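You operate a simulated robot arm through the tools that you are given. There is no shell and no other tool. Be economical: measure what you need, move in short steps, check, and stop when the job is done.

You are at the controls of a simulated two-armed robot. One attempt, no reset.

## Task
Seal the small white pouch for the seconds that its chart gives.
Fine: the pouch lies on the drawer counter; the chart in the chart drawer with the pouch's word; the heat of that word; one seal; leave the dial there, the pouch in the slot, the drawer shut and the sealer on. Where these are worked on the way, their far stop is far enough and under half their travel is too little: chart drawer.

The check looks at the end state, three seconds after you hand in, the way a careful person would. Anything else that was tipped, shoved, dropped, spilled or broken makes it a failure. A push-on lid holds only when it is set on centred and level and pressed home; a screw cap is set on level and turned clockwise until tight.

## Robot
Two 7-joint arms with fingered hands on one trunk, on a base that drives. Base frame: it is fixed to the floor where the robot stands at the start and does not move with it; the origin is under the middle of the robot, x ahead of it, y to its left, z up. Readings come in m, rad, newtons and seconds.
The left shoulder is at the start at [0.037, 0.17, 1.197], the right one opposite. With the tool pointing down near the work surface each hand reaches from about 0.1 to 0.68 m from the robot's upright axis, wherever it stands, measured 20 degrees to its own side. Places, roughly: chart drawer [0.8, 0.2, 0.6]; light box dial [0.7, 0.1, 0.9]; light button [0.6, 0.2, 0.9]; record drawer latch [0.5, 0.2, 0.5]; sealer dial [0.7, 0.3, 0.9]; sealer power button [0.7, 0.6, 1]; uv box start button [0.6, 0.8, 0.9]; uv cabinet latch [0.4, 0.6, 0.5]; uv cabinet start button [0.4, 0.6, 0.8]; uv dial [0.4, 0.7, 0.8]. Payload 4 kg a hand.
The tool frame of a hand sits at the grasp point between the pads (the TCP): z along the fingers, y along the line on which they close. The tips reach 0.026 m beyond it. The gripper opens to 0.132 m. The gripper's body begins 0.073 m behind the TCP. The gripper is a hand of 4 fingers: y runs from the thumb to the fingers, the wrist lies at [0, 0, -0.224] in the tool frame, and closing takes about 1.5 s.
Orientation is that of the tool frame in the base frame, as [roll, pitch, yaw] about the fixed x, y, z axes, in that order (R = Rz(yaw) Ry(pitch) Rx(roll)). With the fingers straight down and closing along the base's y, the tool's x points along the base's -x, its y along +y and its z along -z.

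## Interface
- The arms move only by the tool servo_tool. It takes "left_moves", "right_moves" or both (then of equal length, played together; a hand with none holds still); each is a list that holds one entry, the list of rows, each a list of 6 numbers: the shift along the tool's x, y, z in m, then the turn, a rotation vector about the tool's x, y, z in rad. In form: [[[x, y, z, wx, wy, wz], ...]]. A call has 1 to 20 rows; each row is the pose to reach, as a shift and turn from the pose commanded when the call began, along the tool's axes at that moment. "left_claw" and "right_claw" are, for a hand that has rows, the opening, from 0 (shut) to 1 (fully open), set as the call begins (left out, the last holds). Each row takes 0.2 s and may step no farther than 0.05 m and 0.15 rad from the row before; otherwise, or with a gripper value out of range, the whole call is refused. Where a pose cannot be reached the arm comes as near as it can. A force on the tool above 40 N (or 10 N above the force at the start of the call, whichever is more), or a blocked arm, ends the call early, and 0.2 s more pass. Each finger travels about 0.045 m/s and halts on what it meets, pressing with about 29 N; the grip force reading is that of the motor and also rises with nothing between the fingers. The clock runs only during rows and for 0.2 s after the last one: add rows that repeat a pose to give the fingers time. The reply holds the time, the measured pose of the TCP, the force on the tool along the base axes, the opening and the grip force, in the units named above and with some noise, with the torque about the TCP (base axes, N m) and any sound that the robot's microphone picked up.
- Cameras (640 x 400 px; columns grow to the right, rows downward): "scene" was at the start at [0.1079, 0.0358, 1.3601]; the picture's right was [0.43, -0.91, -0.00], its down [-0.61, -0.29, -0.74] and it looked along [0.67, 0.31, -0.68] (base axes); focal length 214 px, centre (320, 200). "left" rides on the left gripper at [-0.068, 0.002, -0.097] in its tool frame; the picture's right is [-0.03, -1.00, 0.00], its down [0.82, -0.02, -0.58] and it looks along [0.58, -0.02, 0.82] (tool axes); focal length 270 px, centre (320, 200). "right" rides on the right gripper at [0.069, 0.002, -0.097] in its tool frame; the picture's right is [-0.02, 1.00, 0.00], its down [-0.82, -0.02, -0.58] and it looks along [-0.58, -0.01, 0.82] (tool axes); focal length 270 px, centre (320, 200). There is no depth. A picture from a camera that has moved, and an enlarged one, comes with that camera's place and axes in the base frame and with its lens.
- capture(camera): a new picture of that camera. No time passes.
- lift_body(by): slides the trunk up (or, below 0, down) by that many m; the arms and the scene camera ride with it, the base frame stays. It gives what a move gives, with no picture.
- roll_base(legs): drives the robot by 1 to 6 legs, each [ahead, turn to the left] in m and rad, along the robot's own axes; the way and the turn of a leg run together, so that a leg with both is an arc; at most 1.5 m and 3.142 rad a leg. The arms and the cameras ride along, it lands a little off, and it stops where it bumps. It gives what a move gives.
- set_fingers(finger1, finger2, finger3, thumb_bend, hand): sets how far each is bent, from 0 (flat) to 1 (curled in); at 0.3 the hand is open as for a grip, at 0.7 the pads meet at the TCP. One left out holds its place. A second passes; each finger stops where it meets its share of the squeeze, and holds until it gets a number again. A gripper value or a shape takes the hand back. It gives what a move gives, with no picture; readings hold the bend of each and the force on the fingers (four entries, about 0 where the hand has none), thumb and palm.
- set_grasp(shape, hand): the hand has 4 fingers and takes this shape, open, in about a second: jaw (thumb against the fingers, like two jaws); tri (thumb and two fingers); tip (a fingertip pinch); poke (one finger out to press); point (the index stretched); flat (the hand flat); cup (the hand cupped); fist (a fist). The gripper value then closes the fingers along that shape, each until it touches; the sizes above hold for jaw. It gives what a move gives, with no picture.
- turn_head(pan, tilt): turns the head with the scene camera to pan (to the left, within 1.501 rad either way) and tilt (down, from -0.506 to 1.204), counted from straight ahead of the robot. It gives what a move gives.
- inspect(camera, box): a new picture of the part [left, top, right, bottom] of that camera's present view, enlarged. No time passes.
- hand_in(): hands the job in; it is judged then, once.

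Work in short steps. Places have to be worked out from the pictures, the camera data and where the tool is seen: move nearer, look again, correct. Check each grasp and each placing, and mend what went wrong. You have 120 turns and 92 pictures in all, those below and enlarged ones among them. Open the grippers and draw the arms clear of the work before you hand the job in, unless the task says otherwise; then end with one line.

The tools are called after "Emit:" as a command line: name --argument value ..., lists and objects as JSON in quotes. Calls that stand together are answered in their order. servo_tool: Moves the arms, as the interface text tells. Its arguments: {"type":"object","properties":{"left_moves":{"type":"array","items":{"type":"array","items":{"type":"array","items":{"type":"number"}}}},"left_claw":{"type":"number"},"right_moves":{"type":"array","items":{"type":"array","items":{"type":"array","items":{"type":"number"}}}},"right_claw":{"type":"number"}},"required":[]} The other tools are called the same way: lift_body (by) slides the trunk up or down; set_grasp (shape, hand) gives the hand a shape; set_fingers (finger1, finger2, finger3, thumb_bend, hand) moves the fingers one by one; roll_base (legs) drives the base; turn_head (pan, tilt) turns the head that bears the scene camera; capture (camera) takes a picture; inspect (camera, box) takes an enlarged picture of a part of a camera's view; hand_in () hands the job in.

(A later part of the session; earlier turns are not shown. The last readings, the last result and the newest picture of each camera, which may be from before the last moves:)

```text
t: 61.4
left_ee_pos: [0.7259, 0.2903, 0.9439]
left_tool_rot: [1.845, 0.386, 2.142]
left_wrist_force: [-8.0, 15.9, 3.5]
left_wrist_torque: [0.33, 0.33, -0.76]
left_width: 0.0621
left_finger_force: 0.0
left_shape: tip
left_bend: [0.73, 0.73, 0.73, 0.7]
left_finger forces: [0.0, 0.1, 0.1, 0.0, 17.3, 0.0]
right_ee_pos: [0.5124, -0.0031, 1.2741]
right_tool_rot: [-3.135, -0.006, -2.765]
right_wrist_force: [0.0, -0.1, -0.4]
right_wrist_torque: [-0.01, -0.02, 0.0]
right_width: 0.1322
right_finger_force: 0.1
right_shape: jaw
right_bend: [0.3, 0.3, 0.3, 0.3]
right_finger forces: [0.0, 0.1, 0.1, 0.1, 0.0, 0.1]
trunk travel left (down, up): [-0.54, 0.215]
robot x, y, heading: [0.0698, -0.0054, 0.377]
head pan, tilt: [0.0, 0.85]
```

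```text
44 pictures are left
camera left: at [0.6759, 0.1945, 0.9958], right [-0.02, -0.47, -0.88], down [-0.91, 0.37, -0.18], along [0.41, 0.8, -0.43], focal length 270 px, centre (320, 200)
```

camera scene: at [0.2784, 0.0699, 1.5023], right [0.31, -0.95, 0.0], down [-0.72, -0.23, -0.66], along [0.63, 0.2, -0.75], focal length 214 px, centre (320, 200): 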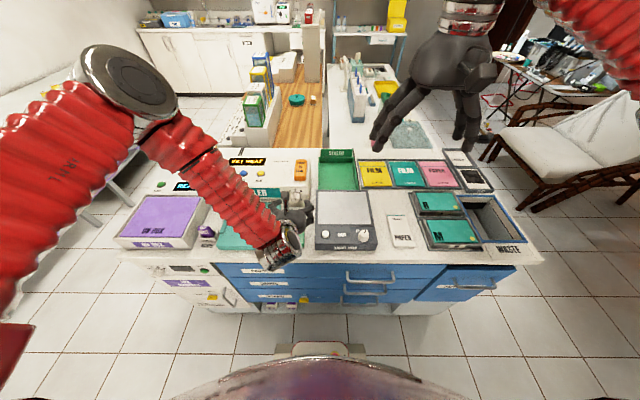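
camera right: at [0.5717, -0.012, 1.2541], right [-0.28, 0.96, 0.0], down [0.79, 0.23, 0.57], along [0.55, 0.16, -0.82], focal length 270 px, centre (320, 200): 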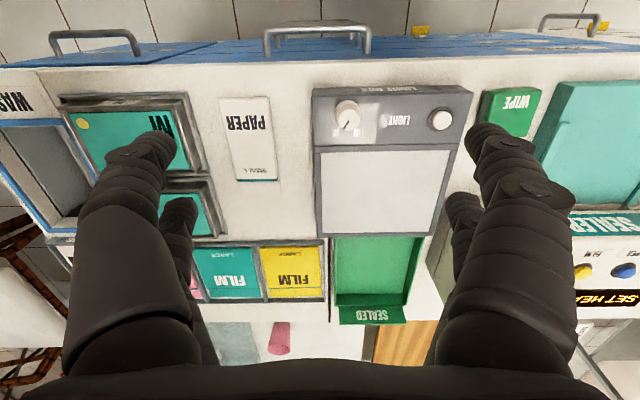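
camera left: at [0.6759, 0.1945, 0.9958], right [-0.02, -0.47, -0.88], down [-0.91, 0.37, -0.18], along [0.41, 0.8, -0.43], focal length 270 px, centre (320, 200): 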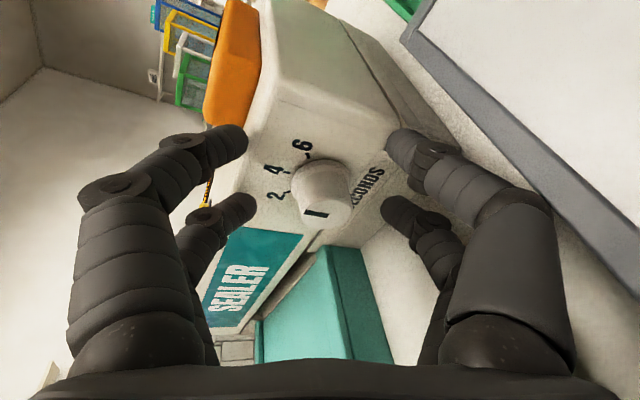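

The light box looks undisturbed. The knob face now sits at the grasp point; the thumb touches lightly. I'll close on the knob.

Emit:
servo_tool --left_moves '[[[0, 0, 0, 0, 0, 0], [0, 0, 0, 0, 0, 0], [0, 0, 0, 0, 0, 0], [0, 0, 0, 0, 0, 0], [0, 0, 0, 0, 0, 0], [0, 0, 0, 0, 0, 0]]]' --left_claw 0

Emit:
capture --camera "left"

```text
t: 62.8
left_ee_pos: [0.7253, 0.287, 0.9512]
left_tool_rot: [1.833, 0.391, 2.136]
left_wrist_force: [-9.8, 6.1, 29.8]
left_wrist_torque: [0.3, -0.47, 0.42]
left_width: 0.0082
left_finger_force: 29.2
left_shape: tip
left_bend: [0.71, 0.62, 0.66, 0.79]
left_finger forces: [29.4, 35.9, 36.1, 0.1, 0.0, 0.0]
right_ee_pos: [0.5102, -0.0049, 1.2755]
right_tool_rot: [-3.137, -0.002, -2.765]
right_wrist_force: [-0.5, 0.3, -0.3]
right_wrist_torque: [-0.01, -0.03, 0.0]
right_width: 0.1319
right_finger_force: 0.0
right_shape: jaw
right_bend: [0.3, 0.3, 0.3, 0.3]
right_finger forces: [0.0, 0.0, 0.0, 0.1, 0.0, 0.0]
trunk travel left (down, up): [-0.54, 0.215]
robot x, y, heading: [0.0714, -0.0071, 0.38]
head pan, tilt: [0.0, 0.85]
```

```text
43 pictures are left
camera left: at [0.6747, 0.1907, 1.0019], right [-0.01, -0.47, -0.88], down [-0.91, 0.38, -0.19], along [0.42, 0.8, -0.43], focal length 270 px, centre (320, 200)
```

left: 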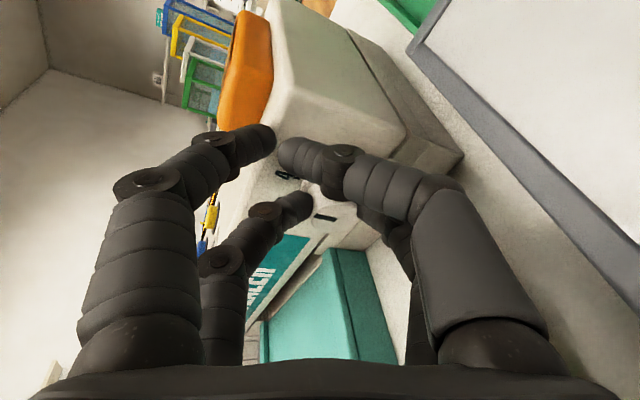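

The lower pair grips the knob at 36 N. I'll turn clockwise about the knob in steps.

Emit:
servo_tool --left_moves '[[[0.0001, -0.0018, 0, 0, 0, 0.149], [0.0005, -0.0035, 0, 0, 0, 0.298], [0.0012, -0.0052, 0, 0, 0, 0.447], [0.0021, -0.0068, 0, 0, 0, 0.596], [0.0032, -0.0082, 0, 0, 0, 0.745], [0.0045, -0.0094, 0, 0, 0, 0.894]]]'

Emit:
capture --camera "left"

```text
t: 64.2
left_ee_pos: [0.7214, 0.2781, 0.9322]
left_tool_rot: [1.871, -0.479, 1.892]
left_wrist_force: [-11.3, -17.8, 0.4]
left_wrist_torque: [-0.31, -0.86, 0.05]
left_width: 0.0059
left_finger_force: 29.7
left_shape: tip
left_bend: [0.74, 0.62, 0.56, 0.76]
left_finger forces: [0.0, 44.4, 44.3, 0.0, 0.1, 0.0]
left hand out of reach, approached as far as the arm can: row 5, 6
right_ee_pos: [0.5132, -0.0085, 1.2743]
right_tool_rot: [-3.141, -0.005, -2.764]
right_wrist_force: [0.2, -0.1, 0.2]
right_wrist_torque: [0.02, 0.02, -0.01]
right_width: 0.1318
right_finger_force: 0.1
right_shape: jaw
right_bend: [0.3, 0.3, 0.3, 0.3]
right_finger forces: [0.0, 0.0, 0.1, 0.0, 0.0, 0.1]
trunk travel left (down, up): [-0.54, 0.215]
robot x, y, heading: [0.0693, -0.0008, 0.381]
head pan, tilt: [0.0, 0.85]
```

```text
42 pictures are left
camera left: at [0.6573, 0.1773, 0.9274], right [-0.41, 0.3, -0.86], down [-0.74, 0.45, 0.51], along [0.54, 0.84, 0.04], focal length 270 px, centre (320, 200)
```

left: 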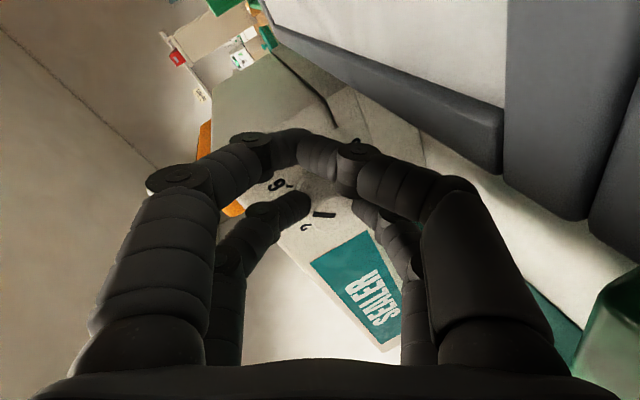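

The pointer stayed fixed relative to the hand while the panel turned in view, so the knob turned. I'll enlarge to check it against the 6.

Emit:
inspect --camera "left" --box '[240, 150, 400, 250]'

```text
4.00 times, centred on (320, 200) of left
camera zoom: at [0.6573, 0.1773, 0.9274], right [-0.41, 0.3, -0.86], down [-0.74, 0.45, 0.51], along [0.54, 0.84, 0.04], focal length 1081 px, centre (320, 200)
```

zoom: 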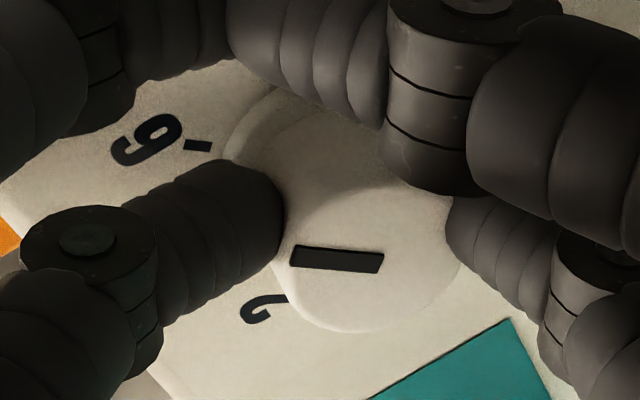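

The knob turned roughly 50°. I'll release, back off, and view the pointer against the 6 mark.

Emit:
servo_tool --left_moves '[[[0, 0, 0, 0, 0, 0], [0, 0, 0, 0, 0, 0], [0, 0, 0, 0, 0, 0], [0, 0, 0, 0, 0, 0], [0, 0, -0.02, 0, 0, 0], [0, 0, -0.04, 0, 0, 0], [0, 0, -0.06, 0, 0, 0]]]' --left_claw 0.5

Emit:
inspect --camera "left" --box '[230, 80, 390, 200]'

```text
t: 65.8
left_ee_pos: [0.6723, 0.2584, 0.9505]
left_tool_rot: [1.851, -0.477, 1.899]
left_wrist_force: [-0.4, -0.1, -0.3]
left_wrist_torque: [-0.03, -0.01, 0.0]
left_width: 0.0652
left_finger_force: 0.1
left_shape: tip
left_bend: [0.73, 0.73, 0.73, 0.7]
left_finger forces: [0.0, 0.0, 0.0, 0.1, 0.1, 0.0]
right_ee_pos: [0.5144, -0.0046, 1.2741]
right_tool_rot: [-3.137, -0.007, -2.765]
right_wrist_force: [0.4, 0.7, -0.5]
right_wrist_torque: [0.02, 0.02, 0.02]
right_width: 0.132
right_finger_force: 0.1
right_shape: jaw
right_bend: [0.3, 0.3, 0.3, 0.3]
right_finger forces: [0.0, 0.0, 0.1, 0.1, 0.0, 0.0]
trunk travel left (down, up): [-0.54, 0.215]
robot x, y, heading: [0.0696, -0.0029, 0.381]
head pan, tilt: [0.0, 0.85]
```

```text
3.33 times, centred on (310, 140) of left
camera zoom: at [0.6083, 0.1573, 0.9448], right [-0.4, 0.31, -0.87], down [-0.74, 0.44, 0.5], along [0.54, 0.84, 0.05], focal length 901 px, centre (353, 400)
```

zoom: 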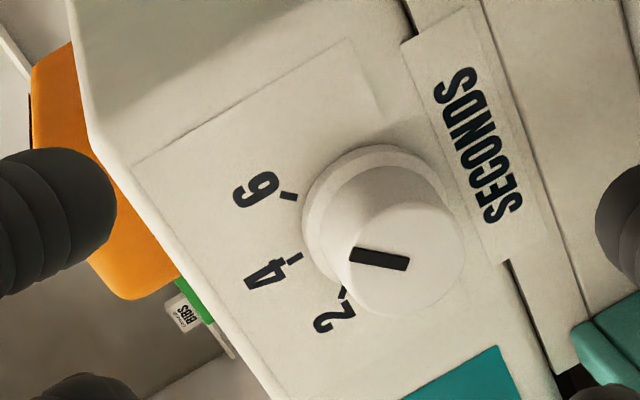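

The pointer now lies close to the 6 mark. I'll enlarge more to measure the remaining error.

Emit:
inspect --camera "left" --box '[290, 110, 360, 160]'

Emit:
inspect --camera "scene" --box '[190, 110, 330, 200]'

```text
8.00 times, centred on (325, 135) of left
camera zoom: at [0.6083, 0.1573, 0.9448], right [-0.4, 0.31, -0.87], down [-0.74, 0.44, 0.5], along [0.54, 0.84, 0.05], focal length 2162 px, centre (280, 720)
```

zoom: 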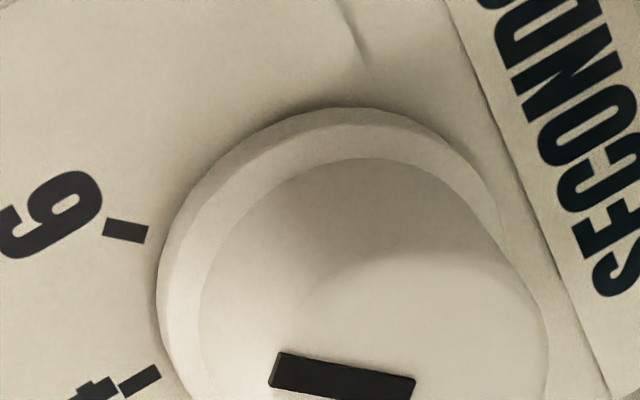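

```text
4.44 times, centred on (260, 155) of scene
camera zoom: at [0.1564, 0.0305, 1.4672], right [0.37, -0.93, 0.0], down [-0.7, -0.28, -0.66], along [0.61, 0.25, -0.75], focal length 953 px, centre (587, 400)
```

zoom: 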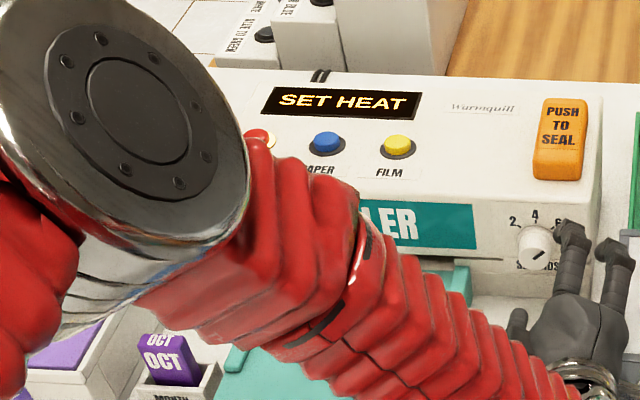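

The pointer is within about 3° of the 6 mark (≈5.9 s) – good. Now I'll retract and turn the left hand back to pointing down, raised, for pressing buttons.

Emit:
servo_tool --left_moves '[[[0, 0.01, -0.02, 0, 0, -0.1], [0, 0.02, -0.04, 0, 0, -0.2], [0, 0.03, -0.06, 0, 0, -0.3], [0, 0.04, -0.07, 0, 0, -0.4], [0, 0.05, -0.08, 0, 0, -0.5]]]' --left_claw 0.3

Emit:
servo_tool --left_moves '[[[0, 0.01, 0, 0.086, 0.086, -0.086], [0, 0.02, 0, 0.172, 0.172, -0.172], [0, 0.03, 0, 0.258, 0.258, -0.258], [0, 0.04, 0, 0.344, 0.344, -0.344], [0, 0.05, 0, 0.43, 0.43, -0.43], [0, 0.06, 0, 0.516, 0.516, -0.516], [0, 0.07, 0, 0.602, 0.602, -0.602], [0, 0.08, 0, 0.688, 0.688, -0.688], [0, 0.09, 0, 0.774, 0.774, -0.774], [0, 0.1, 0, 0.86, 0.86, -0.86], [0, 0.11, 0, 0.946, 0.946, -0.946], [0, 0.12, 0, 1.032, 1.032, -1.032], [0, 0.13, 0, 1.1, 1.1, -1.1]]]'

Emit:
capture --camera "scene"

```text
t: 67.0
left_ee_pos: [0.6226, 0.2054, 1.0128]
left_tool_rot: [1.82, 0.009, 2.03]
left_wrist_force: [-0.7, 0.1, 1.0]
left_wrist_torque: [-0.01, -0.04, -0.01]
left_width: 0.0402
left_finger_force: 0.0
left_shape: tip
left_bend: [0.73, 0.73, 0.73, 0.7]
left_finger forces: [0.0, 0.0, 0.0, 0.0, 0.2, 0.1]
right_ee_pos: [0.5143, -0.0048, 1.2746]
right_tool_rot: [-3.138, -0.007, -2.765]
right_wrist_force: [-0.1, 0.2, -0.3]
right_wrist_torque: [0.03, -0.04, 0.05]
right_width: 0.1318
right_finger_force: 0.0
right_shape: jaw
right_bend: [0.3, 0.3, 0.3, 0.3]
right_finger forces: [0.0, 0.0, 0.1, 0.0, 0.0, 0.0]
trunk travel left (down, up): [-0.54, 0.215]
robot x, y, heading: [0.0699, -0.0053, 0.379]
head pan, tilt: [0.0, 0.85]
```

```text
t: 69.8
left_ee_pos: [0.6455, 0.221, 1.1407]
left_tool_rot: [3.062, -0.145, -2.798]
left_wrist_force: [-0.4, 0.9, -0.9]
left_wrist_torque: [0.0, -0.03, -0.03]
left_width: 0.0397
left_finger_force: 0.1
left_shape: tip
left_bend: [0.73, 0.73, 0.73, 0.7]
left_finger forces: [0.0, 0.0, 0.1, 0.0, 0.0, 0.0]
left hand out of reach, approached as far as the arm can: row 13
right_ee_pos: [0.5153, -0.0052, 1.2737]
right_tool_rot: [-3.139, -0.007, -2.766]
right_wrist_force: [-0.4, -0.6, 0.0]
right_wrist_torque: [-0.05, -0.02, 0.01]
right_width: 0.1319
right_finger_force: 0.0
right_shape: jaw
right_bend: [0.3, 0.3, 0.3, 0.3]
right_finger forces: [0.0, 0.1, 0.0, 0.0, 0.0, 0.1]
trunk travel left (down, up): [-0.54, 0.215]
robot x, y, heading: [0.065, -0.0076, 0.379]
head pan, tilt: [0.0, 0.85]
```

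```text
37 pictures are left
camera scene: at [0.1562, 0.0308, 1.4672], right [0.37, -0.93, 0.0], down [-0.7, -0.28, -0.66], along [0.61, 0.24, -0.75], focal length 214 px, centre (320, 200)
```

scene: 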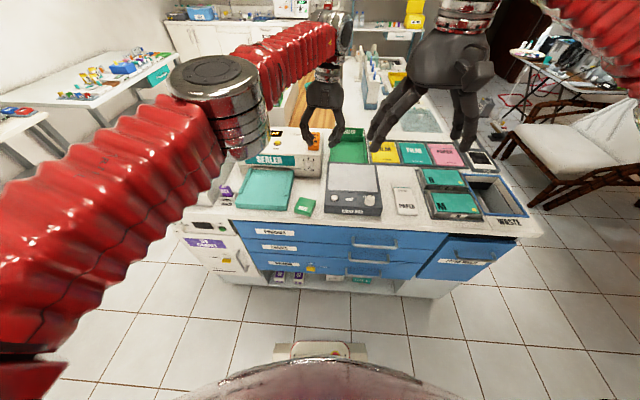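

The left hand is pointing down again. I'll drive forward 14 cm, squaring up with the bench, and shape the left hand for poking.

Emit:
roll_base --legs '[[0.14, -0.065]]'

Emit:
set_grasp --hand "left" --shape "poke"

Emit:
servo_tool --left_moves '[[[0.02, 0.03, 0, 0, -0.1, 0], [0.04, 0.06, 0, 0, -0.2, 0], [0.06, 0.09, 0, 0, -0.3, 0], [0.08, 0.12, 0, 0, -0.4, 0], [0.09, 0.16, 0, 0, -0.5, 0], [0.09, 0.2, 0, 0, -0.6, 0], [0.09, 0.24, 0, 0, -0.6, 0]]]'

Emit:
capture --camera "left"

```text
t: 71.1
left_ee_pos: [0.7908, 0.2291, 1.1391]
left_tool_rot: [3.059, -0.145, -2.866]
left_wrist_force: [0.7, -1.0, -0.3]
left_wrist_torque: [0.06, 0.03, -0.01]
left_width: 0.0397
left_finger_force: 0.2
left_shape: tip
left_bend: [0.73, 0.73, 0.73, 0.7]
left_finger forces: [0.2, 0.1, 0.1, 0.0, 0.0, 0.1]
right_ee_pos: [0.6462, 0.0114, 1.2733]
right_tool_rot: [-3.138, -0.007, -2.831]
right_wrist_force: [0.6, 0.1, 0.0]
right_wrist_torque: [0.03, 0.03, 0.0]
right_width: 0.1321
right_finger_force: 0.1
right_shape: jaw
right_bend: [0.3, 0.3, 0.3, 0.3]
right_finger forces: [0.1, 0.0, 0.0, 0.0, 0.1, 0.0]
trunk travel left (down, up): [-0.54, 0.215]
robot x, y, heading: [0.2027, 0.0481, 0.315]
head pan, tilt: [0.0, 0.85]
```

```text
t: 72.0
left_ee_pos: [0.7912, 0.2296, 1.1412]
left_tool_rot: [3.062, -0.143, -2.868]
left_wrist_force: [-0.5, 0.9, 0.2]
left_wrist_torque: [-0.03, 0.0, -0.01]
left_width: 0.0
left_finger_force: 0.1
left_shape: poke
left_bend: [1.0, 1.0, 1.0, 0.34]
left_finger forces: [0.0, 0.0, 0.0, 0.1, 0.0, 0.0]
right_ee_pos: [0.6446, 0.0122, 1.2747]
right_tool_rot: [-3.138, -0.009, -2.831]
right_wrist_force: [-0.3, 1.3, 0.6]
right_wrist_torque: [0.0, -0.01, -0.01]
right_width: 0.1321
right_finger_force: 0.1
right_shape: jaw
right_bend: [0.3, 0.3, 0.3, 0.3]
right_finger forces: [0.0, 0.1, 0.0, 0.1, 0.0, 0.1]
trunk travel left (down, up): [-0.54, 0.215]
robot x, y, heading: [0.1948, 0.0468, 0.32]
head pan, tilt: [0.0, 0.85]
```

```text
t: 73.6
left_ee_pos: [0.6419, 0.4349, 1.1718]
left_tool_rot: [3.051, 0.457, -2.918]
left_wrist_force: [-0.3, -0.4, 0.3]
left_wrist_torque: [-0.03, -0.02, -0.03]
left_width: 0.0
left_finger_force: 0.0
left_shape: poke
left_bend: [1.0, 1.0, 1.0, 0.34]
left_finger forces: [0.0, 0.1, 0.0, 0.1, 0.0, 0.0]
right_ee_pos: [0.645, 0.0138, 1.274]
right_tool_rot: [-3.137, -0.007, -2.832]
right_wrist_force: [-0.7, -0.3, -0.5]
right_wrist_torque: [-0.04, -0.03, 0.0]
right_width: 0.1319
right_finger_force: 0.1
right_shape: jaw
right_bend: [0.3, 0.3, 0.3, 0.3]
right_finger forces: [0.1, 0.1, 0.0, 0.0, 0.1, 0.0]
trunk travel left (down, up): [-0.54, 0.215]
robot x, y, heading: [0.1978, 0.0438, 0.32]
head pan, tilt: [0.0, 0.85]
```

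```text
36 pictures are left
camera left: at [0.6618, 0.4334, 1.2886], right [0.28, -0.96, -0.07], down [-0.94, -0.29, 0.15], along [-0.17, 0.02, -0.99], focal length 270 px, centre (320, 200)
```

left: 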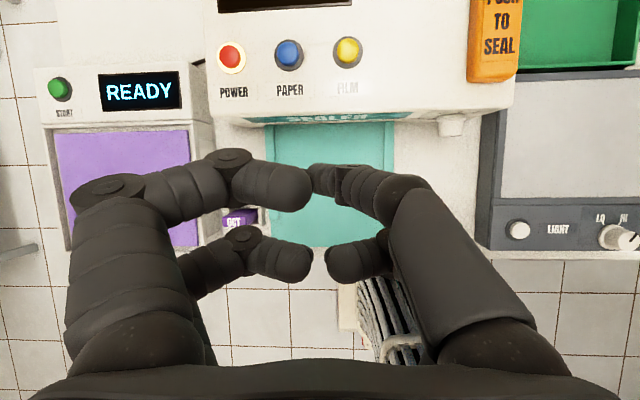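

The poke shape looks uncertain, so I'll use the plain jaw closed, pressing with the nearer fingertip pair. The PAPER button is confirmed at ≈(0.868, 0.26, 0.986). I'll hover above it.

Emit:
set_grasp --hand "left" --shape "jaw"

Emit:
servo_tool --left_moves '[[[0, 0, 0, 0, 0, 0], [0, 0, 0, 0, 0, 0], [0, 0, 0, 0, 0, 0], [0, 0, 0, 0, 0, 0], [0, 0, 0, 0, 0, 0], [-0.014, 0.0085, 0.041, 0, 0, 0], [-0.028, 0.017, 0.082, 0, 0, 0], [-0.042, 0.0255, 0.123, 0, 0, 0], [-0.056, 0.034, 0.165, 0, 0, 0], [-0.056, 0.034, 0.165, 0, 0, 0]]]' --left_claw 0

Emit:
capture --camera "left"

```text
t: 74.5
left_ee_pos: [0.6427, 0.4369, 1.1714]
left_tool_rot: [3.054, 0.455, -2.916]
left_wrist_force: [0.5, -0.4, 0.2]
left_wrist_torque: [-0.01, 0.0, -0.02]
left_width: 0.1317
left_finger_force: 0.0
left_shape: jaw
left_bend: [0.3, 0.3, 0.3, 0.3]
left_finger forces: [0.1, 0.1, 0.1, 0.0, 0.0, 0.0]
right_ee_pos: [0.6441, 0.0134, 1.2742]
right_tool_rot: [-3.137, -0.006, -2.832]
right_wrist_force: [0.8, 0.2, 0.5]
right_wrist_torque: [-0.01, -0.01, 0.01]
right_width: 0.1323
right_finger_force: 0.0
right_shape: jaw
right_bend: [0.3, 0.3, 0.3, 0.3]
right_finger forces: [0.1, 0.0, 0.0, 0.0, 0.0, 0.1]
trunk travel left (down, up): [-0.54, 0.215]
robot x, y, heading: [0.1999, 0.0485, 0.316]
head pan, tilt: [0.0, 0.85]
```

```text
t: 76.7
left_ee_pos: [0.7518, 0.5093, 1.0494]
left_tool_rot: [3.052, 0.455, -2.919]
left_wrist_force: [0.2, -0.6, 0.5]
left_wrist_torque: [-0.02, -0.01, -0.01]
left_width: 0.0001
left_finger_force: 28.7
left_shape: jaw
left_bend: [0.62, 0.63, 0.63, 0.7]
left_finger forces: [0.0, 0.1, 0.1, 0.0, 0.1, 0.0]
right_ee_pos: [0.6448, 0.0127, 1.2747]
right_tool_rot: [-3.138, -0.007, -2.832]
right_wrist_force: [0.5, 0.9, 0.0]
right_wrist_torque: [-0.02, -0.01, 0.0]
right_width: 0.1321
right_finger_force: 0.1
right_shape: jaw
right_bend: [0.3, 0.3, 0.3, 0.3]
right_finger forces: [0.0, 0.0, 0.0, 0.0, 0.0, 0.0]
trunk travel left (down, up): [-0.54, 0.215]
robot x, y, heading: [0.1984, 0.0486, 0.317]
head pan, tilt: [0.0, 0.85]
```

```text
35 pictures are left
camera left: at [0.7711, 0.5069, 1.167], right [0.28, -0.96, -0.07], down [-0.94, -0.29, 0.16], along [-0.17, 0.02, -0.99], focal length 270 px, centre (320, 200)
```

left: 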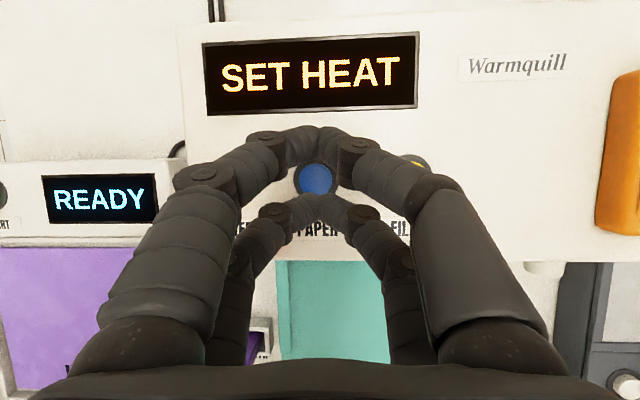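

The button is nearly under the nearer fingertips; I'll shift about 6 mm ahead/left and press down in small steps.

Emit:
servo_tool --left_moves '[[[-0.005, 0.0053, 0.0029, 0, 0, 0], [0.0038, 0.0037, 0.0208, 0, 0, 0], [0.0072, 0.003, 0.028, 0, 0, 0], [0.009, 0.0027, 0.0315, 0, 0, 0], [0.0108, 0.0023, 0.035, 0, 0, 0], [0.0126, 0.002, 0.0386, 0, 0, 0], [0.0143, 0.0017, 0.042, 0, 0, 0]]]'

Emit:
capture --camera "left"

```text
t: 78.3
left_ee_pos: [0.7542, 0.5173, 1.0121]
left_tool_rot: [3.054, 0.461, -2.918]
left_wrist_force: [2.9, 0.6, 13.1]
left_wrist_torque: [0.03, 0.04, 0.0]
left_width: 0.0
left_finger_force: 29.3
left_shape: jaw
left_bend: [0.62, 0.63, 0.64, 0.7]
left_finger forces: [0.0, 0.0, 0.1, 0.0, 0.0, 0.1]
right_ee_pos: [0.6443, 0.0123, 1.275]
right_tool_rot: [-3.139, -0.005, -2.83]
right_wrist_force: [-0.4, 1.0, -0.8]
right_wrist_torque: [-0.01, -0.01, 0.0]
right_width: 0.132
right_finger_force: 0.1
right_shape: jaw
right_bend: [0.3, 0.3, 0.3, 0.3]
right_finger forces: [0.0, 0.0, 0.1, 0.1, 0.0, 0.0]
trunk travel left (down, up): [-0.54, 0.215]
robot x, y, heading: [0.1988, 0.045, 0.316]
head pan, tilt: [0.0, 0.85]
heard: click
```

```text
34 pictures are left
camera left: at [0.7743, 0.5142, 1.1292], right [0.28, -0.96, -0.07], down [-0.95, -0.29, 0.15], along [-0.16, 0.02, -0.99], focal length 270 px, centre (320, 200)
```

left: 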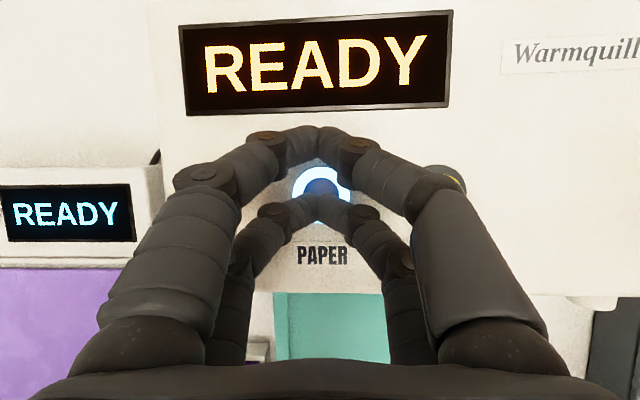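

Click heard: the PAPER button is lit and the display reads READY. I'll lift the left hand and park it high to the left, then bring the right hand over the pouch.

Emit:
servo_tool --left_moves '[[[0, 0, -0.04, 0, 0, 0], [0, 0, -0.08, 0, 0, 0], [0, 0.03, -0.12, 0, 0.1, 0], [0, 0.07, -0.14, 0, 0.2, 0], [0, 0.11, -0.16, 0, 0.3, 0], [0, 0.15, -0.18, 0, 0.4, 0]]]' --right_moves '[[[-0.01, -0.02, 0.03, 0, 0, 0], [-0.02, -0.04, 0.06, 0, 0, 0], [-0.03, -0.06, 0.09, 0, 0, 0], [-0.04, -0.08, 0.12, 0, 0, 0], [-0.05, -0.1, 0.15, 0, 0, 0], [-0.06, -0.11, 0.18, 0, 0, 0]]]' --right_claw 0.76

Emit:
capture --camera "right"

```text
t: 79.7
left_ee_pos: [0.6401, 0.6293, 1.1807]
left_tool_rot: [3.062, 0.054, -2.882]
left_wrist_force: [-0.1, -0.6, 0.0]
left_wrist_torque: [-0.02, -0.02, 0.0]
left_width: 0.0001
left_finger_force: 29.2
left_shape: jaw
left_bend: [0.62, 0.63, 0.64, 0.7]
left_finger forces: [0.0, 0.0, 0.1, 0.0, 0.1, 0.0]
right_ee_pos: [0.7351, -0.0732, 1.092]
right_tool_rot: [-3.138, -0.006, -2.832]
right_wrist_force: [-0.5, 0.4, 0.4]
right_wrist_torque: [0.0, 0.0, -0.03]
right_width: 0.1003
right_finger_force: 0.1
right_shape: jaw
right_bend: [0.63, 0.63, 0.63, 0.5]
right_finger forces: [0.0, 0.0, 0.0, 0.0, 0.0, 0.1]
trunk travel left (down, up): [-0.54, 0.215]
robot x, y, heading: [0.199, 0.0444, 0.317]
head pan, tilt: [0.0, 0.85]
```

```text
33 pictures are left
camera right: at [0.6697, -0.0929, 1.1908], right [-0.28, 0.96, 0.0], down [0.79, 0.23, 0.57], along [0.55, 0.16, -0.82], focal length 270 px, centre (320, 200)
```

right: 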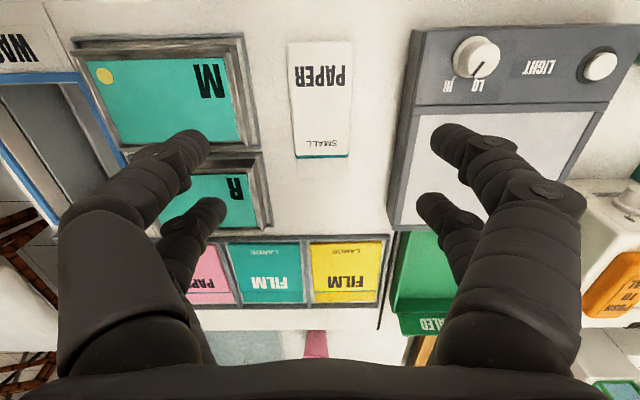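

The right hand is already above the pouch's near half: TCP at (0.678, −0.293), pouch centreline Y≈−0.2925. I'll lower it, fingers straddling the pouch.

Emit:
servo_tool --right_moves '[[[0, 0, 0.045, 0, 0, 0], [0, 0, 0.09, 0, 0, 0], [0, 0, 0.135, 0, 0, 0], [0, 0, 0.165, 0, 0, 0], [0, 0, 0.185, 0, 0, 0], [0, 0, 0.195, 0, 0, 0]]]'

Emit:
capture --camera "right"

```text
t: 81.1
left_ee_pos: [0.6413, 0.6285, 1.1798]
left_tool_rot: [3.063, 0.056, -2.884]
left_wrist_force: [0.6, 0.1, 0.4]
left_wrist_torque: [0.0, -0.05, 0.02]
left_width: 0.0001
left_finger_force: 29.0
left_shape: jaw
left_bend: [0.62, 0.63, 0.64, 0.7]
left_finger forces: [0.1, 0.0, 0.1, 0.1, 0.0, 0.0]
right_ee_pos: [0.7352, -0.0763, 0.8969]
right_tool_rot: [-3.137, -0.008, -2.833]
right_wrist_force: [0.1, 1.0, 0.0]
right_wrist_torque: [0.01, -0.01, 0.01]
right_width: 0.1005
right_finger_force: 0.0
right_shape: jaw
right_bend: [0.63, 0.63, 0.63, 0.5]
right_finger forces: [0.1, 0.0, 0.1, 0.0, 0.0, 0.0]
trunk travel left (down, up): [-0.54, 0.215]
robot x, y, heading: [0.2015, 0.0447, 0.318]
head pan, tilt: [0.0, 0.85]
```

```text
32 pictures are left
camera right: at [0.6689, -0.0955, 0.9959], right [-0.28, 0.96, 0.0], down [0.79, 0.23, 0.57], along [0.55, 0.16, -0.82], focal length 270 px, centre (320, 200)
```

right: 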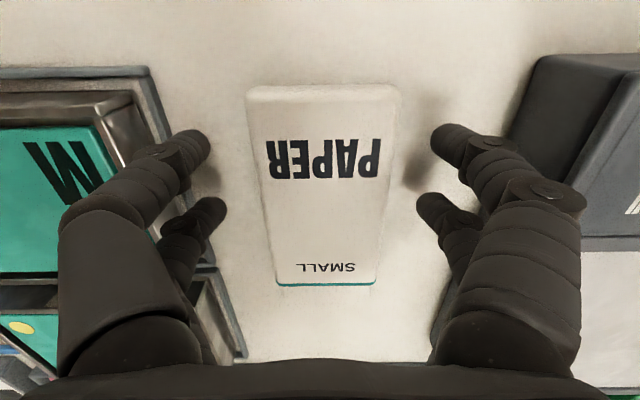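

Well centred and clear on both sides. I'll lower another 1.8 cm and close.

Emit:
servo_tool --right_moves '[[[0, 0, 0.009, 0, 0, 0], [0, 0, 0.018, 0, 0, 0], [0, 0, 0.018, 0, 0, 0]]]'

Emit:
servo_tool --right_moves '[[[0, 0, 0, 0, 0, 0], [0, 0, 0, 0, 0, 0], [0, 0, 0, 0, 0, 0], [0, 0, 0, 0, 0, 0], [0, 0, 0, 0, 0, 0]]]' --right_claw 0.4

Emit:
capture --camera "right"

```text
t: 82.0
left_ee_pos: [0.6407, 0.6262, 1.1814]
left_tool_rot: [3.062, 0.055, -2.881]
left_wrist_force: [-0.5, -0.3, -0.3]
left_wrist_torque: [0.01, 0.01, -0.01]
left_width: 0.0001
left_finger_force: 28.6
left_shape: jaw
left_bend: [0.62, 0.63, 0.64, 0.7]
left_finger forces: [0.0, 0.0, 0.0, 0.0, 0.0, 0.1]
right_ee_pos: [0.7377, -0.0753, 0.8855]
right_tool_rot: [3.141, 0.003, -2.831]
right_wrist_force: [-3.6, -0.9, 13.5]
right_wrist_torque: [0.27, 0.18, 0.19]
right_width: 0.0998
right_finger_force: 0.2
right_shape: jaw
right_bend: [0.64, 0.63, 0.63, 0.5]
right_finger forces: [5.5, 4.0, 4.4, 0.1, 0.0, 0.0]
trunk travel left (down, up): [-0.54, 0.215]
robot x, y, heading: [0.2001, 0.0428, 0.317]
head pan, tilt: [0.0, 0.85]
stopped in row 3 (right hand): the force on the tool passed its limit at 40 N (the readings are from after the stop); the commanded pose is now the measured one
```

```text
t: 83.2
left_ee_pos: [0.6395, 0.6282, 1.1823]
left_tool_rot: [3.064, 0.057, -2.881]
left_wrist_force: [-0.4, -1.1, -0.3]
left_wrist_torque: [0.02, 0.01, 0.02]
left_width: 0.0
left_finger_force: 28.5
left_shape: jaw
left_bend: [0.62, 0.63, 0.64, 0.7]
left_finger forces: [0.1, 0.0, 0.0, 0.0, 0.0, 0.1]
right_ee_pos: [0.7373, -0.0737, 0.886]
right_tool_rot: [-3.141, 0.005, -2.832]
right_wrist_force: [4.9, 4.3, 29.3]
right_wrist_torque: [0.53, 0.14, -0.2]
right_width: 0.0601
right_finger_force: 29.5
right_shape: jaw
right_bend: [0.73, 0.73, 0.74, 0.7]
right_finger forces: [35.4, 33.5, 26.9, 0.0, 32.5, 0.0]
trunk travel left (down, up): [-0.54, 0.215]
robot x, y, heading: [0.202, 0.0443, 0.311]
head pan, tilt: [0.0, 0.85]
```

```text
31 pictures are left
camera right: at [0.6706, -0.0939, 0.9838], right [-0.28, 0.96, 0.0], down [0.78, 0.23, 0.58], along [0.56, 0.16, -0.81], focal length 270 px, centre (320, 200)
```

right: 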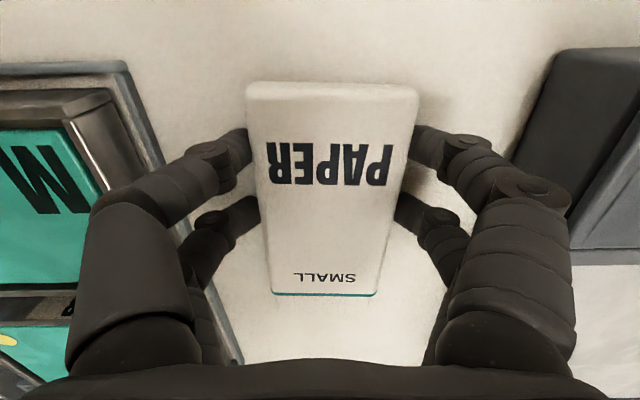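

All four fingers grip the pouch sides firmly. I'll lift it 8 cm and check.

Emit:
servo_tool --right_moves '[[[0, 0, -0.01, 0, 0, 0], [0, 0, -0.03, 0, 0, 0], [0, 0, -0.06, 0, 0, 0], [0, 0, -0.09, 0, 0, 0], [0, 0, -0.12, 0, 0, 0]]]'

Emit:
capture --camera "right"

Emit:
capture --camera "scene"

```text
t: 84.4
left_ee_pos: [0.6416, 0.6278, 1.182]
left_tool_rot: [3.063, 0.055, -2.883]
left_wrist_force: [0.1, -0.5, -0.5]
left_wrist_torque: [0.02, 0.0, 0.02]
left_width: 0.0
left_finger_force: 29.0
left_shape: jaw
left_bend: [0.62, 0.63, 0.64, 0.7]
left_finger forces: [0.0, 0.0, 0.1, 0.0, 0.0, 0.1]
right_ee_pos: [0.7362, -0.0728, 1.005]
right_tool_rot: [-3.139, -0.001, -2.834]
right_wrist_force: [0.5, -0.6, -0.7]
right_wrist_torque: [-0.02, 0.02, 0.0]
right_width: 0.0601
right_finger_force: 29.1
right_shape: jaw
right_bend: [0.73, 0.73, 0.74, 0.7]
right_finger forces: [27.9, 26.8, 25.0, 0.0, 29.6, 0.1]
trunk travel left (down, up): [-0.54, 0.215]
robot x, y, heading: [0.1979, 0.0431, 0.316]
head pan, tilt: [0.0, 0.85]
```

```text
30 pictures are left
camera right: at [0.6706, -0.0929, 1.1034], right [-0.28, 0.96, 0.0], down [0.78, 0.23, 0.58], along [0.56, 0.16, -0.82], focal length 270 px, centre (320, 200)
```

right: 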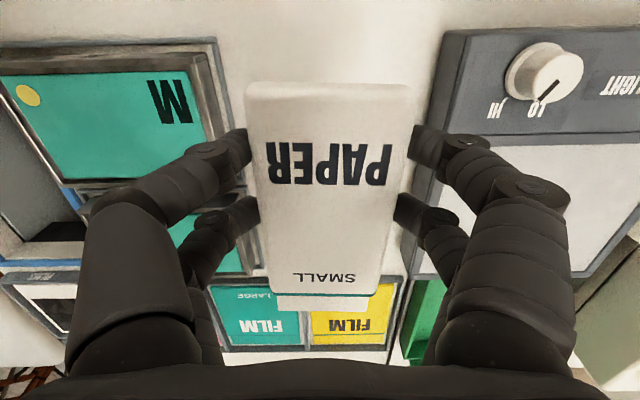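

```text
29 pictures are left
camera scene: at [0.2898, 0.0752, 1.4672], right [0.31, -0.95, 0.0], down [-0.71, -0.23, -0.66], along [0.63, 0.21, -0.75], focal length 214 px, centre (320, 200)
```

scene: 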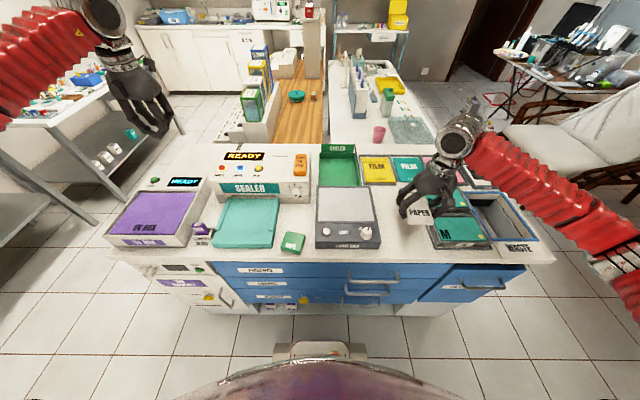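

The pouch is held securely, with its thin flap facing the sealer. The green WIPE block looks turned in the scene view, so I'll check it.

Emit:
inspect --camera "scene" --box '[190, 140, 390, 270]'

```text
3.08 times, centred on (290, 205) of scene
camera zoom: at [0.2898, 0.0752, 1.4672], right [0.31, -0.95, 0.0], down [-0.71, -0.23, -0.66], along [0.63, 0.21, -0.75], focal length 660 px, centre (412, 185)
```

zoom: 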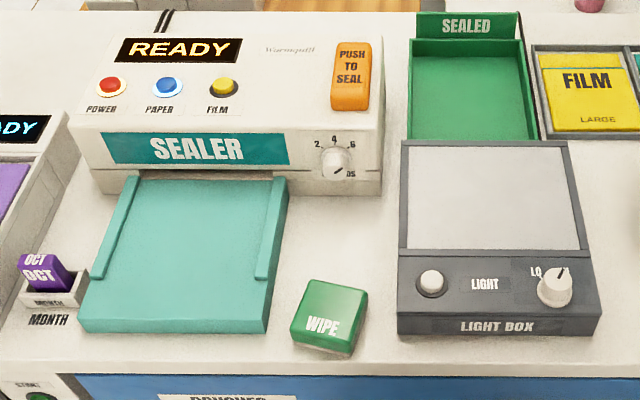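

The WIPE block got nudged about 2 cm and turned ~0.4 rad; I'll put it back later with the left hand. First I'll raise the pouch and turn the base left 0.5 rad so the right arm can reach the sealer bed (centre Y≈0.22).

Emit:
servo_tool --right_moves '[[[0, 0, -0.04, 0, 0, 0], [0, 0, -0.08, 0, 0, 0], [0, 0, -0.12, 0, 0, 0], [0, 0, -0.15, 0, 0, 0]]]'

Emit:
roll_base --legs '[[0, 0.5]]'

```text
t: 85.4
left_ee_pos: [0.6416, 0.6274, 1.1811]
left_tool_rot: [3.064, 0.056, -2.883]
left_wrist_force: [0.8, -0.4, 1.0]
left_wrist_torque: [-0.01, 0.0, 0.0]
left_width: 0.0
left_finger_force: 29.0
left_shape: jaw
left_bend: [0.62, 0.63, 0.64, 0.7]
left_finger forces: [0.0, 0.0, 0.0, 0.0, 0.0, 0.0]
right_ee_pos: [0.7378, -0.0741, 1.1571]
right_tool_rot: [-3.139, 0.001, -2.833]
right_wrist_force: [-0.2, 0.3, -1.2]
right_wrist_torque: [-0.03, 0.03, 0.03]
right_width: 0.0603
right_finger_force: 29.4
right_shape: jaw
right_bend: [0.73, 0.73, 0.74, 0.7]
right_finger forces: [27.8, 26.8, 25.1, 0.0, 29.5, 0.0]
trunk travel left (down, up): [-0.54, 0.215]
robot x, y, heading: [0.1987, 0.0451, 0.316]
head pan, tilt: [0.0, 0.85]
```

```text
t: 87.4
left_ee_pos: [0.302, 0.7675, 1.1814]
left_tool_rot: [3.06, 0.054, -2.375]
left_wrist_force: [0.2, 0.4, 0.8]
left_wrist_torque: [0.01, -0.02, 0.04]
left_width: 0.0
left_finger_force: 29.3
left_shape: jaw
left_bend: [0.62, 0.63, 0.64, 0.7]
left_finger forces: [0.0, 0.1, 0.0, 0.0, 0.0, 0.1]
right_ee_pos: [0.7269, 0.1999, 1.1556]
right_tool_rot: [-3.14, -0.001, -2.323]
right_wrist_force: [0.5, -0.1, -0.1]
right_wrist_torque: [-0.04, -0.01, -0.01]
right_width: 0.0602
right_finger_force: 29.3
right_shape: jaw
right_bend: [0.73, 0.73, 0.74, 0.7]
right_finger forces: [27.8, 26.9, 25.1, 0.0, 29.5, 0.1]
trunk travel left (down, up): [-0.54, 0.215]
robot x, y, heading: [0.217, 0.0245, 0.818]
head pan, tilt: [0.0, 0.85]
```

Turned. I'll move the right hand to hover over the bed at about (0.665, 0.22), squaring the pouch with the sealer.

Emit:
servo_tool --right_moves '[[[-0.0065, 0.0375, 0, 0, 0, 0.073], [-0.013, 0.075, 0, 0, 0, 0.146], [-0.0195, 0.1125, 0, 0, 0, 0.219], [-0.026, 0.15, 0, 0, 0, 0.292], [-0.0325, 0.1876, 0, 0, 0, 0.365], [-0.039, 0.225, 0, 0, 0, 0.438], [-0.0455, 0.2627, 0.0, 0, 0, 0.51], [-0.0455, 0.2627, 0.03, 0, 0, 0.51], [-0.0455, 0.2627, 0.06, 0, 0, 0.51]]]'

Emit:
turn_head --pan -0.4 --tilt 0.85

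Emit:
capture --camera "right"

Emit:
capture --camera "scene"

```text
t: 89.4
left_ee_pos: [0.3003, 0.7683, 1.1807]
left_tool_rot: [3.062, 0.056, -2.375]
left_wrist_force: [0.5, 0.2, 0.3]
left_wrist_torque: [-0.01, 0.03, 0.01]
left_width: 0.0001
left_finger_force: 29.0
left_shape: jaw
left_bend: [0.62, 0.63, 0.64, 0.7]
left_finger forces: [0.1, 0.1, 0.0, 0.1, 0.0, 0.0]
right_ee_pos: [0.5634, 0.4149, 1.0962]
right_tool_rot: [-3.14, 0.001, -2.833]
right_wrist_force: [0.3, 0.7, -0.7]
right_wrist_torque: [-0.03, 0.03, 0.01]
right_width: 0.0602
right_finger_force: 29.1
right_shape: jaw
right_bend: [0.73, 0.73, 0.74, 0.7]
right_finger forces: [28.6, 28.0, 25.9, 0.0, 30.5, 0.0]
trunk travel left (down, up): [-0.54, 0.215]
robot x, y, heading: [0.2176, 0.0238, 0.825]
head pan, tilt: [0.0, 0.85]
```

```text
t: 90.3
left_ee_pos: [0.3008, 0.768, 1.1817]
left_tool_rot: [3.064, 0.057, -2.375]
left_wrist_force: [0.3, -0.6, 1.0]
left_wrist_torque: [-0.02, 0.01, -0.02]
left_width: 0.0
left_finger_force: 29.4
left_shape: jaw
left_bend: [0.62, 0.63, 0.64, 0.7]
left_finger forces: [0.0, 0.0, 0.0, 0.1, 0.1, 0.0]
right_ee_pos: [0.5661, 0.4139, 1.0973]
right_tool_rot: [-3.139, 0.001, -2.832]
right_wrist_force: [-0.3, -0.1, -0.3]
right_wrist_torque: [0.0, 0.0, -0.01]
right_width: 0.0601
right_finger_force: 29.2
right_shape: jaw
right_bend: [0.73, 0.73, 0.74, 0.7]
right_finger forces: [28.6, 27.9, 25.9, 0.0, 30.7, 0.1]
trunk travel left (down, up): [-0.54, 0.215]
robot x, y, heading: [0.2185, 0.023, 0.826]
head pan, tilt: [-0.4, 0.85]
```

```text
27 pictures are left
camera right: at [0.4992, 0.3947, 1.1949], right [-0.28, 0.96, 0.0], down [0.78, 0.23, 0.58], along [0.56, 0.16, -0.82], focal length 270 px, centre (320, 200)
```

right: 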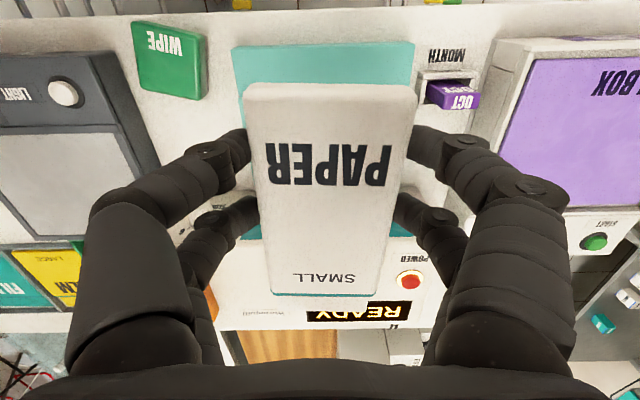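

```text
26 pictures are left
camera scene: at [0.3025, 0.0689, 1.4672], right [0.41, -0.91, 0.0], down [-0.68, -0.31, -0.66], along [0.6, 0.27, -0.75], focal length 214 px, centre (320, 200)
```

scene: 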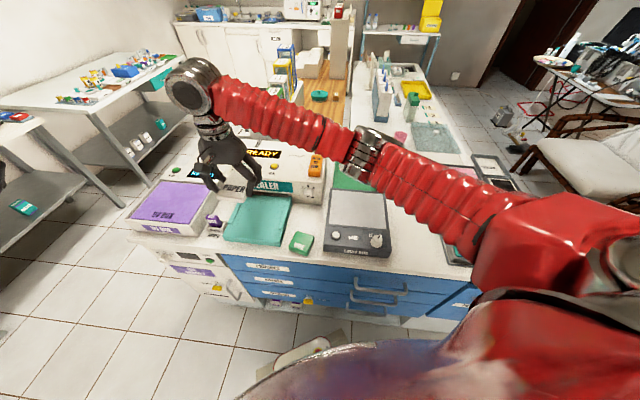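

Centred over the bed. I'll lower to just above the bed and look.

Emit:
servo_tool --right_moves '[[[0, 0, 0.045, 0, 0, 0], [0, 0, 0.09, 0, 0, 0], [0, 0, 0.135, 0, 0, 0], [0, 0, 0.16, 0, 0, 0], [0, 0, 0.172, 0, 0, 0]]]'

Emit:
inspect --camera "scene" --box '[160, 140, 340, 260]'

```text
t: 91.5
left_ee_pos: [0.301, 0.7682, 1.181]
left_tool_rot: [3.064, 0.056, -2.375]
left_wrist_force: [0.2, -0.2, -0.6]
left_wrist_torque: [-0.01, 0.0, 0.01]
left_width: 0.0
left_finger_force: 28.7
left_shape: jaw
left_bend: [0.62, 0.63, 0.64, 0.7]
left_finger forces: [0.1, 0.0, 0.0, 0.0, 0.1, 0.0]
right_ee_pos: [0.5663, 0.415, 0.9247]
right_tool_rot: [3.142, 0.001, -2.833]
right_wrist_force: [0.5, -0.3, -1.2]
right_wrist_torque: [-0.04, 0.02, 0.01]
right_width: 0.06
right_finger_force: 28.9
right_shape: jaw
right_bend: [0.73, 0.73, 0.74, 0.7]
right_finger forces: [28.4, 27.8, 25.8, 0.0, 30.4, 0.0]
trunk travel left (down, up): [-0.54, 0.215]
robot x, y, heading: [0.2188, 0.0216, 0.825]
head pan, tilt: [-0.4, 0.85]
```

```text
3.33 times, centred on (250, 200) of scene
camera zoom: at [0.3026, 0.0687, 1.4672], right [0.41, -0.91, 0.0], down [-0.68, -0.31, -0.66], along [0.6, 0.27, -0.75], focal length 715 px, centre (553, 200)
```

zoom: 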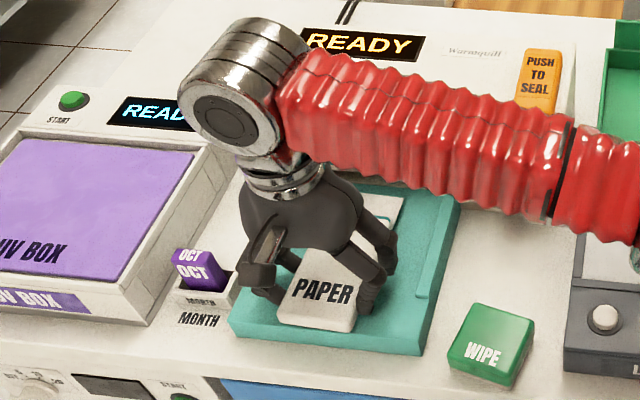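

Still floating just above the bed. I'll lower gently in small steps.

Emit:
servo_tool --right_moves '[[[0, 0, 0.004, 0, 0, 0], [0, 0, 0.008, 0, 0, 0], [0, 0, 0.011, 0, 0, 0], [0, 0, 0.014, 0, 0, 0]]]'

Emit:
capture --camera "right"

```text
t: 92.6
left_ee_pos: [0.3002, 0.7677, 1.1823]
left_tool_rot: [3.065, 0.055, -2.376]
left_wrist_force: [-0.8, 0.0, -0.1]
left_wrist_torque: [-0.02, 0.0, 0.01]
left_width: 0.0
left_finger_force: 29.9
left_shape: jaw
left_bend: [0.62, 0.63, 0.64, 0.7]
left_finger forces: [0.0, 0.0, 0.1, 0.1, 0.1, 0.1]
right_ee_pos: [0.5683, 0.4152, 0.9165]
right_tool_rot: [3.135, 0.008, -2.833]
right_wrist_force: [-2.2, -5.1, 15.3]
right_wrist_torque: [-0.68, 0.04, -0.13]
right_width: 0.0604
right_finger_force: 29.5
right_shape: jaw
right_bend: [0.73, 0.73, 0.74, 0.7]
right_finger forces: [28.7, 27.2, 32.2, 0.1, 37.5, 0.0]
trunk travel left (down, up): [-0.54, 0.215]
robot x, y, heading: [0.2212, 0.0222, 0.829]
head pan, tilt: [-0.4, 0.85]
stopped in row 4 (right hand): the force on the tool passed its limit at 42 N (the readings are from after the stop); the commanded pose is now the measured one
```

```text
24 pictures are left
camera right: at [0.5007, 0.395, 1.0139], right [-0.28, 0.96, 0.01], down [0.78, 0.22, 0.58], along [0.56, 0.17, -0.81], focal length 270 px, centre (320, 200)
```

right: 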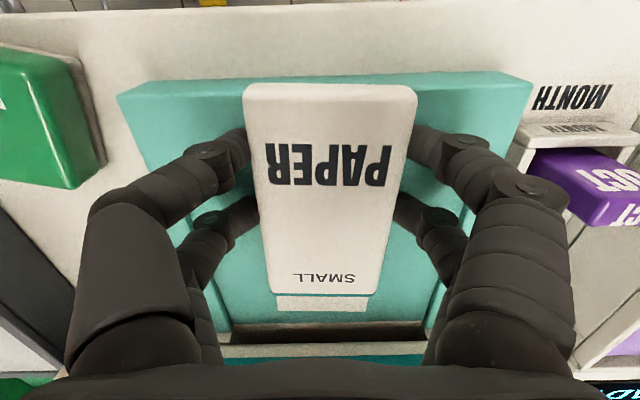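

The pouch is on the bed with its flap about 2.6 cm short of the dark slot. I'll ease up 2 mm and slide it forward in small steps.

Emit:
servo_tool --right_moves '[[[0, 0, -0.002, 0, 0, 0], [-0.01, 0, -0.002, 0, 0, 0], [-0.02, 0, -0.002, 0, 0, 0], [-0.03, 0, -0.002, 0, 0, 0], [-0.04, 0, -0.002, 0, 0, 0]]]'

Emit:
capture --camera "right"

```text
t: 93.8
left_ee_pos: [0.3006, 0.7671, 1.1813]
left_tool_rot: [3.063, 0.056, -2.375]
left_wrist_force: [0.3, 0.0, 1.2]
left_wrist_torque: [-0.03, -0.02, 0.0]
left_width: 0.0
left_finger_force: 29.3
left_shape: jaw
left_bend: [0.62, 0.63, 0.64, 0.7]
left_finger forces: [0.0, 0.0, 0.0, 0.0, 0.1, 0.0]
right_ee_pos: [0.604, 0.4278, 0.9168]
right_tool_rot: [3.138, 0.008, -2.834]
right_wrist_force: [-0.7, -0.2, -0.4]
right_wrist_torque: [-0.06, 0.0, 0.0]
right_width: 0.0603
right_finger_force: 28.6
right_shape: jaw
right_bend: [0.73, 0.73, 0.74, 0.7]
right_finger forces: [28.9, 28.2, 27.8, 0.0, 31.0, 0.0]
trunk travel left (down, up): [-0.54, 0.215]
robot x, y, heading: [0.2191, 0.0201, 0.83]
head pan, tilt: [-0.4, 0.85]
```

```text
23 pictures are left
camera right: at [0.539, 0.4071, 1.014], right [-0.28, 0.96, 0.01], down [0.78, 0.22, 0.58], along [0.56, 0.17, -0.81], focal length 270 px, centre (320, 200)
```

right: 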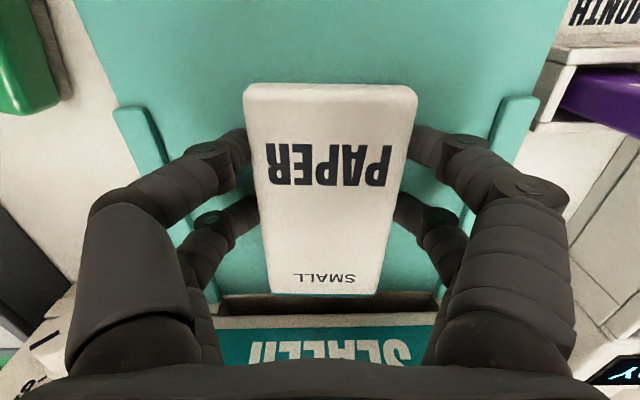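

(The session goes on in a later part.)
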